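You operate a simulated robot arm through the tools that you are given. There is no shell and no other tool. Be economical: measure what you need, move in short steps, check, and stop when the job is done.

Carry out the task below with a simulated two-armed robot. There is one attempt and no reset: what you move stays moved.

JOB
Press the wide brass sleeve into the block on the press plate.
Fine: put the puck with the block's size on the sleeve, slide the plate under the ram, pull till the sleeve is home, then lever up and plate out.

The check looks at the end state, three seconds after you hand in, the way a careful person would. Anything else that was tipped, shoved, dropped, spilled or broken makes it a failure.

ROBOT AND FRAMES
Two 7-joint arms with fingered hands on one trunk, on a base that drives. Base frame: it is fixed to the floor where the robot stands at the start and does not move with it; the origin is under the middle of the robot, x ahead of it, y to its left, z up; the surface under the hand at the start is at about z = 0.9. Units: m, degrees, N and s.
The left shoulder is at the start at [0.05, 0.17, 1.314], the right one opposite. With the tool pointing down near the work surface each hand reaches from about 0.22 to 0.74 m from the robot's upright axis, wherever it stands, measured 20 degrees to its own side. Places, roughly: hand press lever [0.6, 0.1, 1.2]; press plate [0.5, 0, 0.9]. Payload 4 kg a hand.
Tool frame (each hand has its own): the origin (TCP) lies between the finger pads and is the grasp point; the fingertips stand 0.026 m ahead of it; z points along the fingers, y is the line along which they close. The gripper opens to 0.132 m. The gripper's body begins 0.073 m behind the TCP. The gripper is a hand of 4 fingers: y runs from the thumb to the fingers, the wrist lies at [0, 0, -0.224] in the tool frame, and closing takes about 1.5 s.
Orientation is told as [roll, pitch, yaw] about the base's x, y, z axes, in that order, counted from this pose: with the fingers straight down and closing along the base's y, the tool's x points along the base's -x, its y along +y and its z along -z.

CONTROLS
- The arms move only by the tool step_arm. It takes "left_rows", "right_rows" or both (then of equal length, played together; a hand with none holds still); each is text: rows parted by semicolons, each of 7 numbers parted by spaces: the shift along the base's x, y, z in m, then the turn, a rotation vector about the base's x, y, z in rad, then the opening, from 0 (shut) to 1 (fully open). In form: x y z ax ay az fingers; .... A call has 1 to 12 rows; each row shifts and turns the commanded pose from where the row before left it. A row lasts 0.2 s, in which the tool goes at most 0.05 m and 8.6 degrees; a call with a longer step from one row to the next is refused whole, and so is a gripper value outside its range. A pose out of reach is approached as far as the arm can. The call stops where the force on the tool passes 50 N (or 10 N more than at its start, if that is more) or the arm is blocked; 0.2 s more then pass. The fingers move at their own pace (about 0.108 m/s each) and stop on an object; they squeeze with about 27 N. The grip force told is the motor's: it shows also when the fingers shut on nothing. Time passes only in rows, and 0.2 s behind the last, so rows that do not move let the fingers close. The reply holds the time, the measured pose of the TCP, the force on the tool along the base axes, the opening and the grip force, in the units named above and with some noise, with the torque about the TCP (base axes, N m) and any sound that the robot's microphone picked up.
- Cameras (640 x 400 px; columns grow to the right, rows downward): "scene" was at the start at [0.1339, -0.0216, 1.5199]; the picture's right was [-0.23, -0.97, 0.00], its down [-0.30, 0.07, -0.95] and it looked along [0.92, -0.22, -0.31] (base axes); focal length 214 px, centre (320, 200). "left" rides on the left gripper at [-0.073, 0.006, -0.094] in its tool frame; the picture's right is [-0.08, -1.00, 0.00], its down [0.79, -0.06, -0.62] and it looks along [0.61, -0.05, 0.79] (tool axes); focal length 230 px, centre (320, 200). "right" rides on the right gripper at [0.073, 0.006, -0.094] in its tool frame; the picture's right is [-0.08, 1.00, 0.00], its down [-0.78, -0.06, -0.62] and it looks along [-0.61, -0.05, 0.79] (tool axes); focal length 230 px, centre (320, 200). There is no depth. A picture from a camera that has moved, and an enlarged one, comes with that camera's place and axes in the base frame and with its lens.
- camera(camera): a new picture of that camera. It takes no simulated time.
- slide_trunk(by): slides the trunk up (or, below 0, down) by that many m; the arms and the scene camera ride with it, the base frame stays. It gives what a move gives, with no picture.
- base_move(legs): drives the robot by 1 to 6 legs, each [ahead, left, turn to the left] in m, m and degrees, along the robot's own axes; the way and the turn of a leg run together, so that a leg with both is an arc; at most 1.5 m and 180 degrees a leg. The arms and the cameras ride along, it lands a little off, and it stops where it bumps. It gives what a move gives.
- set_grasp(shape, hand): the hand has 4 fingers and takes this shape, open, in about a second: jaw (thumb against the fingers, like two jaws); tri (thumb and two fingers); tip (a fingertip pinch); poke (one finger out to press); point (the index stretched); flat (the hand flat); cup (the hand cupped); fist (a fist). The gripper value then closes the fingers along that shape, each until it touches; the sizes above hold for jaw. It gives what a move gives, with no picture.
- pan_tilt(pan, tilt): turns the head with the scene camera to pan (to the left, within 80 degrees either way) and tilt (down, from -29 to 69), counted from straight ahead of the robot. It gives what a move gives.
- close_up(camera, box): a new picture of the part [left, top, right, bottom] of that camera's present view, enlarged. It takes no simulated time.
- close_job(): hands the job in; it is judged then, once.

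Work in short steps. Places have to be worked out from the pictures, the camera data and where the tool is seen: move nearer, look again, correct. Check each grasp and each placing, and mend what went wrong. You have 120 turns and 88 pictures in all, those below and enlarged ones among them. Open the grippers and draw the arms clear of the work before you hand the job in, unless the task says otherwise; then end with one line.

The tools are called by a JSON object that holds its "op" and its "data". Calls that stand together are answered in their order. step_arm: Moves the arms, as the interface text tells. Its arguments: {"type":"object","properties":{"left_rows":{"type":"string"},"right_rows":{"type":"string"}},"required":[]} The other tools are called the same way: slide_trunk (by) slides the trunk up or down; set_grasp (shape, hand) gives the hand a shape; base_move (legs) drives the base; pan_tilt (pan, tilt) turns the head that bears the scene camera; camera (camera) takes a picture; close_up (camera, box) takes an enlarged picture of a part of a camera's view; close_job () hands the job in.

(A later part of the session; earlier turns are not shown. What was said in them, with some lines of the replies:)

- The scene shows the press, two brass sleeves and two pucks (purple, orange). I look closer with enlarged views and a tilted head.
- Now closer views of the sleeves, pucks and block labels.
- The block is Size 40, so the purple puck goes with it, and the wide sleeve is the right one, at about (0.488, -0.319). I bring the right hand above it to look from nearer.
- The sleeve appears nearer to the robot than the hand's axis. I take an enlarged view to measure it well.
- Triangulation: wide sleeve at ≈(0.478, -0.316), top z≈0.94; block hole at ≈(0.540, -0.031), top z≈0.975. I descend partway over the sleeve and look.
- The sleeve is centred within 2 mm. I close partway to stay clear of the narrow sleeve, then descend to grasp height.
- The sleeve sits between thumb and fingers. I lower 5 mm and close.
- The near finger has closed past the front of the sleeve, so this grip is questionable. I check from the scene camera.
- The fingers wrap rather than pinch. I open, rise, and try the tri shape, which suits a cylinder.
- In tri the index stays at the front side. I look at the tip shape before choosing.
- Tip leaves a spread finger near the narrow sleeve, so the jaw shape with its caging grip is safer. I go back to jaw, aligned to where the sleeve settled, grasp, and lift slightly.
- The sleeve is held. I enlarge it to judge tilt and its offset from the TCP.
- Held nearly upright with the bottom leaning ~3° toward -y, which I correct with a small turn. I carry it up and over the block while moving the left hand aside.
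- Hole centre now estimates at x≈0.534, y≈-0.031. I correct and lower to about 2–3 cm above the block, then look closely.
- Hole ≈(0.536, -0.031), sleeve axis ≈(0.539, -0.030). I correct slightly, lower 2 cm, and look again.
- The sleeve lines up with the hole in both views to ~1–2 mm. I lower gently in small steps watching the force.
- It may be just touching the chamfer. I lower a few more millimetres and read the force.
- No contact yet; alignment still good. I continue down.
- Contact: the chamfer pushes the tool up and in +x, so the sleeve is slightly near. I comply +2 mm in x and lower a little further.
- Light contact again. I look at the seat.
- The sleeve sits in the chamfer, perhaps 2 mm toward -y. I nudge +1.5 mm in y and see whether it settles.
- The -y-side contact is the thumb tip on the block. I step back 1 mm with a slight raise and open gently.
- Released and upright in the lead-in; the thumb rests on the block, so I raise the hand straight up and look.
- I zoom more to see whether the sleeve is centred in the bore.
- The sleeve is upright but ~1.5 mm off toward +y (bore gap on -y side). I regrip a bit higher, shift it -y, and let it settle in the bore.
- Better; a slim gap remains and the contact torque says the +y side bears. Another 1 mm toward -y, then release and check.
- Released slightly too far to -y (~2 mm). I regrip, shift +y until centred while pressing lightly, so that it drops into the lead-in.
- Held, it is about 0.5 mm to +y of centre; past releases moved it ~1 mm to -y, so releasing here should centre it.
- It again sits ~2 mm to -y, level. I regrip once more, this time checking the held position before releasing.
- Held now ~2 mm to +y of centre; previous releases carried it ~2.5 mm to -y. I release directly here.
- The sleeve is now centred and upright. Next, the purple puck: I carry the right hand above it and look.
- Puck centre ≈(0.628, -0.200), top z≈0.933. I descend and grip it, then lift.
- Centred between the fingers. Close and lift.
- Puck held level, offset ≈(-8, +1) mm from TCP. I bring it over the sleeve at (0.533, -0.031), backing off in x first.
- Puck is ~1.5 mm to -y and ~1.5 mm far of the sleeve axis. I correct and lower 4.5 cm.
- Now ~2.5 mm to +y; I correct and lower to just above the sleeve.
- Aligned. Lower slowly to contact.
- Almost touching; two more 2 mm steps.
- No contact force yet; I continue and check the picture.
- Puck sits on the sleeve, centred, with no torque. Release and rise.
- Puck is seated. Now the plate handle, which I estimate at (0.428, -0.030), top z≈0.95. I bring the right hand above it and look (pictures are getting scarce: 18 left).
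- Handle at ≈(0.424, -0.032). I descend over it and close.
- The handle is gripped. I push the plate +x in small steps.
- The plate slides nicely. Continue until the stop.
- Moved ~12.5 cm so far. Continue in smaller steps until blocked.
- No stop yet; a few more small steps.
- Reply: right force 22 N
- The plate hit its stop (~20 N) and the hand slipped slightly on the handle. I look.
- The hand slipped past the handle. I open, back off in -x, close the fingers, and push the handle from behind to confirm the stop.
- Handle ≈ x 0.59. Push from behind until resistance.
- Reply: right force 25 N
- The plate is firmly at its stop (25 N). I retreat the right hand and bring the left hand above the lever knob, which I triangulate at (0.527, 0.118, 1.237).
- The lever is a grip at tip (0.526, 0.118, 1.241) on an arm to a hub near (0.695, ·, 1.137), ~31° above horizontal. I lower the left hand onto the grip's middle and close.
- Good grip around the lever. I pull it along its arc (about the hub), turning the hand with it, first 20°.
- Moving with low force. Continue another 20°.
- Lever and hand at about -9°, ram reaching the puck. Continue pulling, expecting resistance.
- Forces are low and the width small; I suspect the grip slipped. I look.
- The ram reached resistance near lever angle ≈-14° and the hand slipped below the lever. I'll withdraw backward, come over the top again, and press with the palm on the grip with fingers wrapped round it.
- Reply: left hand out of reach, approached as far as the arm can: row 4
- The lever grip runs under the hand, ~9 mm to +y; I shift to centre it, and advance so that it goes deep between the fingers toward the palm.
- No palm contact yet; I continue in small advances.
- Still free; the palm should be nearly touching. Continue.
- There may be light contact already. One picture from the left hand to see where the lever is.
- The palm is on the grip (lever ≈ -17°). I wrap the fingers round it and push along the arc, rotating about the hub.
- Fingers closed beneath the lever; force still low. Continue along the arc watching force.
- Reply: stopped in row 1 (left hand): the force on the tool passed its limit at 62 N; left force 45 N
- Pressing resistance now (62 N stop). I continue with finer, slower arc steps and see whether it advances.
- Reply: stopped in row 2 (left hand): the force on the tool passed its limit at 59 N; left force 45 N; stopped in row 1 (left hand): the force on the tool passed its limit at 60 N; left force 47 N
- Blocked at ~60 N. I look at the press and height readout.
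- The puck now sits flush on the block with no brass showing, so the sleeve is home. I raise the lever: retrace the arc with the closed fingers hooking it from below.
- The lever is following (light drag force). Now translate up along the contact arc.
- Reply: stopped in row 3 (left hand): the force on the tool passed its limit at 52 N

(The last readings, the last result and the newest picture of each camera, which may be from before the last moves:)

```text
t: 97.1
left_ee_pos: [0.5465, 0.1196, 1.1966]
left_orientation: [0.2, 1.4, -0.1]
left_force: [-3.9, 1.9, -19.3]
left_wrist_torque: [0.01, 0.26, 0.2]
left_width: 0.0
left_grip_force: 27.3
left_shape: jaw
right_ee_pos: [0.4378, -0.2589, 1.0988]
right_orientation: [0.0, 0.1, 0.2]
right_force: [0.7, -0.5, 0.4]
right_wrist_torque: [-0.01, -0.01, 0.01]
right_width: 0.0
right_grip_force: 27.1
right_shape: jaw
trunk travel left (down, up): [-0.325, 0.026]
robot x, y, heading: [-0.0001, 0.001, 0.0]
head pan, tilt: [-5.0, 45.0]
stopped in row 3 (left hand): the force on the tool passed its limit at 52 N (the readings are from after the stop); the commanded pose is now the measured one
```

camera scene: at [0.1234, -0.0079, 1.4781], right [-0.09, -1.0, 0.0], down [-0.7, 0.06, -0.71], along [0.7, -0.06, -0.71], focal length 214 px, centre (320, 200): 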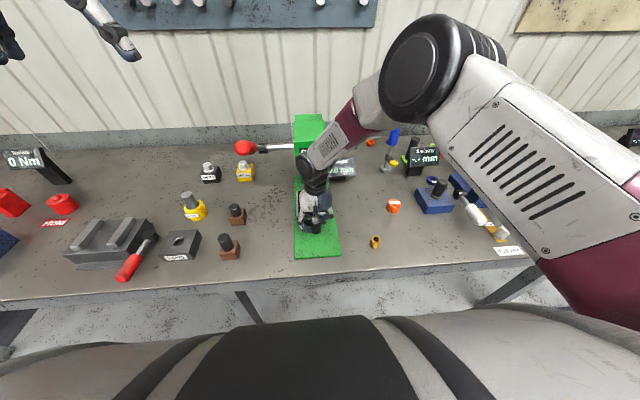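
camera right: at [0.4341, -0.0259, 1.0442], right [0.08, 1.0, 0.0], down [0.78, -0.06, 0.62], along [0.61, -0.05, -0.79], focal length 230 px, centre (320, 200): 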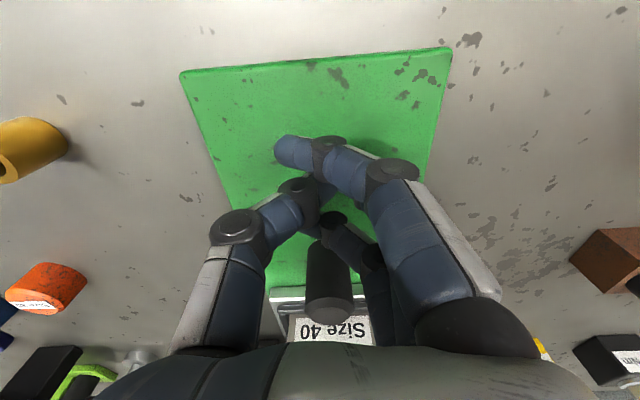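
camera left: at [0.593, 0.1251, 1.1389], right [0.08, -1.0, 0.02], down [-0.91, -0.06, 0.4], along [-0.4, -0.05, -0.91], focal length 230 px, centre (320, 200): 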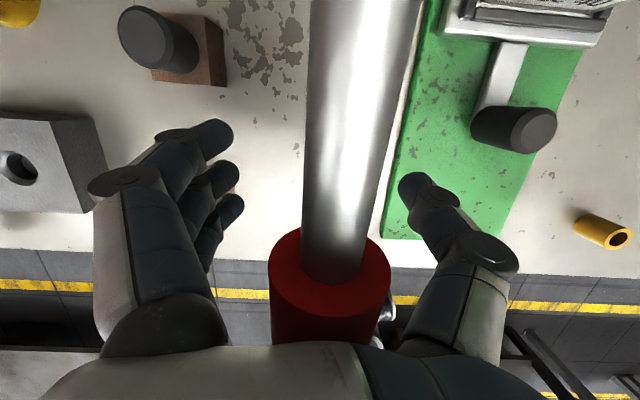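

Upper stop reached (52 N) — lever is up. I ease off, open the left hand and withdraw upward and to the left.

{"op": "step_arm", "data": {"left_rows": "0 0 -0.003 0 0 0 0.3;0 0 0 0 0 0 0.7;0 0 0 0 0 0 0.8;0 0 0 0 0 0 0.8;0 0 0 0 0 0 0.8;0 0 0.03 0 0 0 0.8;0 0 0.045 0 0 0 0.8;0 0 0.045 0 0 0 0.8;0 0 0.045 0 0 0 0.8;-0.02 0.04 0.02 0 0 0 0.8;-0.02 0.045 0 0 0 0 0.8;-0.02 0.045 0 0 0 0 0.8"}}

{"op": "close_up", "data": {"camera": "scene", "box": [220, 100, 370, 240]}}

```text
t: 99.7
left_ee_pos: [0.4849, 0.2513, 1.3817]
left_orientation: [0.0, 0.9, -0.1]
left_force: [-0.9, 0.8, 0.0]
left_wrist_torque: [-0.01, -0.05, -0.02]
left_width: 0.1054
left_grip_force: 0.0
left_shape: jaw
right_ee_pos: [0.4355, -0.2591, 1.0993]
right_orientation: [-0.2, -0.1, 0.1]
right_force: [-0.2, -0.5, 0.1]
right_wrist_torque: [0.01, 0.0, -0.02]
right_width: 0.0
right_grip_force: 26.9
right_shape: jaw
trunk travel left (down, up): [-0.325, 0.026]
robot x, y, heading: [-0.0009, 0.0015, 0.0]
head pan, tilt: [-5.0, 45.0]
```

```text
2.86 times, centred on (295, 170) of scene
camera zoom: at [0.1215, -0.0042, 1.4782], right [-0.08, -1.0, 0.0], down [-0.7, 0.06, -0.71], along [0.71, -0.06, -0.71], focal length 613 px, centre (391, 286)
```

zoom: 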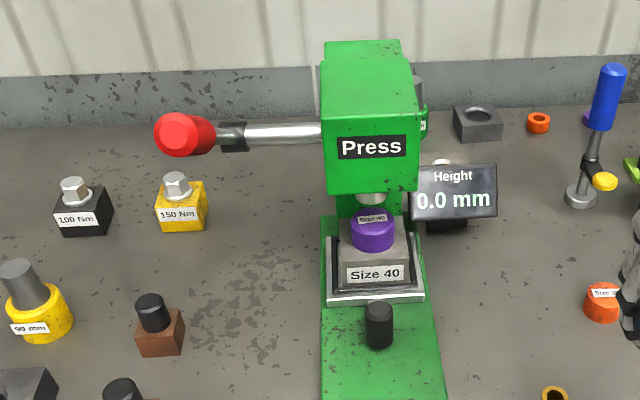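

Lever and ram are up, the sleeve is home. Now plate out: right hand comes down in front with open fingers, slides forward to straddle the handle (≈x 0.605), and grips.

{"op": "step_arm", "data": {"right_rows": "0 0.045 0 0 0 0 0.7;0.01 0.045 0 0 0 0 0.7;0.01 0.045 0 0 0 0 0.7;0.012 0.045 0 0 0 0 0.7;0.012 0.047 0 0 0 0 0.7;0 0 -0.045 0 0 0 0.7;0 0 -0.045 0 0 0 0.7;0 0 -0.045 0 0 0 0.7;0 0 -0.014 0 0 0 0.7;0 0 0 0 0 0 0.7"}}

```text
t: 101.9
left_ee_pos: [0.4858, 0.2483, 1.3816]
left_orientation: [0.1, 1.0, -0.1]
left_force: [-0.4, -0.3, -0.1]
left_wrist_torque: [0.0, 0.02, 0.01]
left_width: 0.1054
left_grip_force: 0.1
left_shape: jaw
right_ee_pos: [0.4822, -0.0309, 0.9503]
right_orientation: [0.0, -0.1, 0.0]
right_force: [0.4, 0.0, 0.3]
right_wrist_torque: [-0.03, -0.02, -0.03]
right_width: 0.0924
right_grip_force: 0.1
right_shape: jaw
trunk travel left (down, up): [-0.325, 0.026]
robot x, y, heading: [-0.0003, 0.0003, 0.0]
head pan, tilt: [-5.0, 45.0]
```

In position; slide forward and close on the handle.

{"op": "step_arm", "data": {"right_rows": "0.03 -0.001 0 0 0 0 0.7;0.03 0 0 0 0 0 0.7;0.03 0 0 0 0 0 0.7;0.02 0 0 0 0 0 0.7;0.012 0 0 0 0 0 0.7;0 0 0 0 0 0 0.2;0 0 0 0 0 0 0;0 0 0 0 0 0 0;0 0 0 0 0 0 0;0 0 0 0 0 0 0;0 0 0 0 0 0 0"}}

```text
t: 104.3
left_ee_pos: [0.4865, 0.2487, 1.3806]
left_orientation: [0.0, 0.8, -0.2]
left_force: [0.1, -0.3, 0.0]
left_wrist_torque: [0.05, 0.03, 0.05]
left_width: 0.1053
left_grip_force: 0.2
left_shape: jaw
right_ee_pos: [0.6031, -0.0349, 0.9496]
right_orientation: [0.1, -0.1, 0.0]
right_force: [2.8, 3.7, 3.4]
right_wrist_torque: [0.38, -0.08, 0.26]
right_width: 0.0123
right_grip_force: 27.1
right_shape: jaw
trunk travel left (down, up): [-0.325, 0.026]
robot x, y, heading: [0.0047, -0.0013, -0.0]
head pan, tilt: [-5.0, 45.0]
```

Width 0.012 as on a held cylinder: handle gripped. I pull the plate out slowly.

{"op": "step_arm", "data": {"right_rows": "-0.008 0 0 0 0 0 0;-0.015 0 0 0 0 0 0;-0.015 0 0 0 0 0 0;-0.015 0 0 0 0 0 0;-0.015 0 0 0 0 0 0;-0.015 0 0 0 0 0 0;0 0 0 0 0 0 0"}}

{"op": "step_arm", "data": {"right_rows": "-0.015 0 0 0 0 0 0;-0.015 0 0 0 0 0 0;-0.015 0 0 0 0 0 0;-0.012 0 0 0 0 0 0;-0.01 0 0 0 0 0 0;0 0 0 0 0 0 0"}}

```text
t: 105.9
left_ee_pos: [0.4871, 0.2476, 1.3804]
left_orientation: [0.2, 1.0, -0.2]
left_force: [0.7, 0.1, 0.1]
left_wrist_torque: [0.04, 0.0, 0.01]
left_width: 0.1053
left_grip_force: 0.1
left_shape: jaw
right_ee_pos: [0.5185, -0.0348, 0.9493]
right_orientation: [0.0, 0.1, 0.0]
right_force: [-0.9, -1.7, -10.1]
right_wrist_torque: [0.03, 0.05, 0.29]
right_width: 0.0112
right_grip_force: 26.6
right_shape: jaw
trunk travel left (down, up): [-0.325, 0.026]
robot x, y, heading: [-0.0006, -0.0014, 0.3]
head pan, tilt: [-5.0, 45.0]
```

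```text
t: 107.3
left_ee_pos: [0.4874, 0.2486, 1.3805]
left_orientation: [0.1, 0.9, -0.1]
left_force: [-0.4, -0.6, 0.0]
left_wrist_torque: [0.0, 0.03, 0.0]
left_width: 0.1053
left_grip_force: 0.0
left_shape: jaw
right_ee_pos: [0.4526, -0.0339, 0.9503]
right_orientation: [0.1, -0.1, 0.1]
right_force: [1.4, -2.7, 3.3]
right_wrist_torque: [0.03, -0.12, 0.27]
right_width: 0.011
right_grip_force: 27.4
right_shape: jaw
trunk travel left (down, up): [-0.325, 0.026]
robot x, y, heading: [-0.0049, -0.0012, 0.3]
head pan, tilt: [-5.0, 45.0]
```

Continue gently toward the outer stop at handle ≈0.424.

{"op": "step_arm", "data": {"right_rows": "-0.008 0 0 0 0 0 0;-0.008 0 0 0 0 0 0;0 0 0 0 0 0 0"}}

{"op": "step_arm", "data": {"right_rows": "-0.005 0 0 0 0 0 0;-0.004 0 0 0 0 0 0;0 0 0 0 0 0 0"}}

```text
t: 108.1
left_ee_pos: [0.4851, 0.2484, 1.3808]
left_orientation: [0.1, 1.0, -0.1]
left_force: [0.2, 0.5, 0.1]
left_wrist_torque: [-0.01, -0.01, 0.02]
left_width: 0.1051
left_grip_force: 0.0
left_shape: jaw
right_ee_pos: [0.4367, -0.0335, 0.9506]
right_orientation: [0.3, 0.3, -0.3]
right_force: [-1.1, -1.1, -3.9]
right_wrist_torque: [0.03, 0.0, 0.41]
right_width: 0.0109
right_grip_force: 26.7
right_shape: jaw
trunk travel left (down, up): [-0.325, 0.026]
robot x, y, heading: [-0.0022, 0.0007, -0.4]
head pan, tilt: [-5.0, 45.0]
```

```text
t: 108.9
left_ee_pos: [0.4896, 0.2484, 1.379]
left_orientation: [0.1, 1.1, -0.1]
left_force: [-0.7, -0.7, -0.5]
left_wrist_torque: [0.01, -0.01, -0.02]
left_width: 0.1055
left_grip_force: 0.1
left_shape: jaw
right_ee_pos: [0.4339, -0.0359, 0.9508]
right_orientation: [0.5, 0.0, -0.7]
right_force: [21.7, 3.0, -16.9]
right_wrist_torque: [0.05, -0.46, 0.29]
right_width: 0.0108
right_grip_force: 26.9
right_shape: jaw
trunk travel left (down, up): [-0.325, 0.026]
robot x, y, heading: [-0.0027, 0.0031, 0.3]
head pan, tilt: [-5.0, 45.0]
```

Outer stop reached. I ease off, open, rise clear and retreat the right hand.

{"op": "step_arm", "data": {"right_rows": "0.002 0 0 0 0 0 0.2;0 0 0 0 0 0 0.5;0 0 0 0 0 0 0.7;0 0 0 0 0 0 0.7;0 0 0.04 0 0 0 0.7;0 0 0.05 0 0 0 0.7;0 0 0.05 0 0 0 0.7;0 0 0.05 0 0 0 0.7;0 -0.04 0.02 0 0 0 0.8;-0.01 -0.045 0.02 0 0 0 0.9;-0.01 -0.045 0.02 0 0 0 1;-0.01 -0.045 0.02 0 0 0 1"}}

{"op": "close_up", "data": {"camera": "scene", "box": [230, 110, 400, 270]}}

```text
refused: row 10 steps farther than a row can; nothing moved
```

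```text
2.50 times, centred on (315, 190) of scene
camera zoom: at [0.1271, -0.006, 1.4775], right [-0.08, -1.0, 0.0], down [-0.71, 0.06, -0.71], along [0.7, -0.06, -0.71], focal length 536 px, centre (332, 225)
```

zoom: 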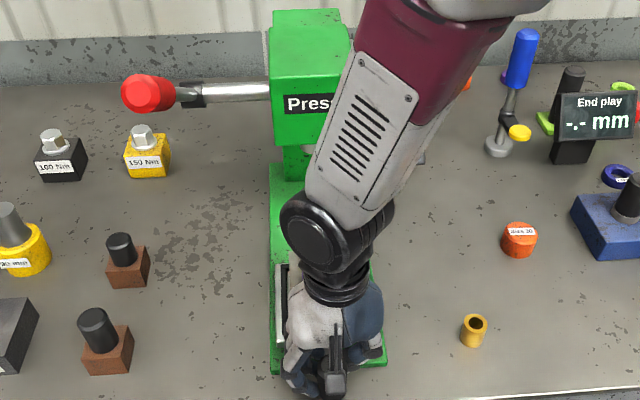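

One row was too long; I resend with shorter steps (1 picture remains).

{"op": "step_arm", "data": {"right_rows": "0.002 0 0 0 0 0 0.2;0 0 0 0 0 0 0.5;0 0 0 0 0 0 0.7;0 0 0 0 0 0 0.7;0 0 0.04 0 0 0 0.7;0 0 0.045 0 0 0 0.7;0 0 0.045 0 0 0 0.7;0 0 0.045 0 0 0 0.7;0 -0.04 0.01 0 0 0 0.8;0 -0.045 0.01 0 0 0 0.9;0 -0.045 0.01 0 0 0 1;0 -0.045 0.01 0 0 0 1"}}

{"op": "step_arm", "data": {"right_rows": "0 -0.045 0 0 0 0 1;0 -0.03 0 0 0 0 1;0 0 0 0 0 0 1", "left_rows": "0 0.02 0 0 0 0 1;0 0.02 0 0 0 0 1;0 0 0 0 0 0 1"}}

{"op": "close_up", "data": {"camera": "scene", "box": [240, 130, 400, 270]}}

```text
t: 111.5
left_ee_pos: [0.4867, 0.2474, 1.3807]
left_orientation: [0.1, 0.9, -0.1]
left_force: [0.7, 0.4, 0.1]
left_wrist_torque: [0.02, -0.02, -0.04]
left_width: 0.1053
left_grip_force: 0.1
left_shape: jaw
right_ee_pos: [0.4294, -0.2096, 1.1644]
right_orientation: [0.1, -0.1, 0.1]
right_force: [-1.0, -0.6, -0.6]
right_wrist_torque: [0.03, 0.0, 0.0]
right_width: 0.1317
right_grip_force: 0.1
right_shape: jaw
trunk travel left (down, up): [-0.325, 0.026]
robot x, y, heading: [0.0011, -0.0021, 0.1]
head pan, tilt: [-5.0, 45.0]
```

```text
t: 112.3
left_ee_pos: [0.4873, 0.2893, 1.3828]
left_orientation: [0.1, 1.0, -0.1]
left_force: [-1.1, 0.0, -0.6]
left_wrist_torque: [-0.01, -0.01, 0.03]
left_width: 0.1317
left_grip_force: 0.0
left_shape: jaw
right_ee_pos: [0.4293, -0.2847, 1.164]
right_orientation: [0.0, 0.0, 0.1]
right_force: [-0.1, -0.1, -0.7]
right_wrist_torque: [-0.03, 0.03, -0.02]
right_width: 0.1321
right_grip_force: 0.1
right_shape: jaw
trunk travel left (down, up): [-0.325, 0.026]
robot x, y, heading: [-0.0011, -0.0012, -0.0]
head pan, tilt: [-5.0, 45.0]
```

```text
2.86 times, centred on (320, 200) of scene
camera zoom: at [0.1231, -0.0064, 1.478], right [-0.08, -1.0, 0.0], down [-0.7, 0.06, -0.71], along [0.7, -0.06, -0.71], focal length 613 px, centre (320, 200)
```

zoom: 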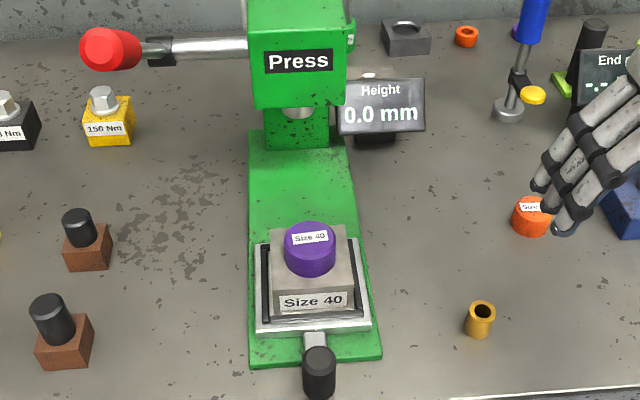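

The plate is out, the lever is up, the puck sits flat on the block with no brass showing, nothing else has moved, and both hands are open and clear. I hand in.

{"op": "close_job", "data": {}}

```text
The job is handed in.
```

The wide sleeve looks pressed home in the Size 40 block: the purple Size 40 puck sits flat on the block with no brass showing (left on top; the height readout showed 0.0 mm throughout, so it confirms nothing). The lever is up, the plate is out, and both hands are open and clear.
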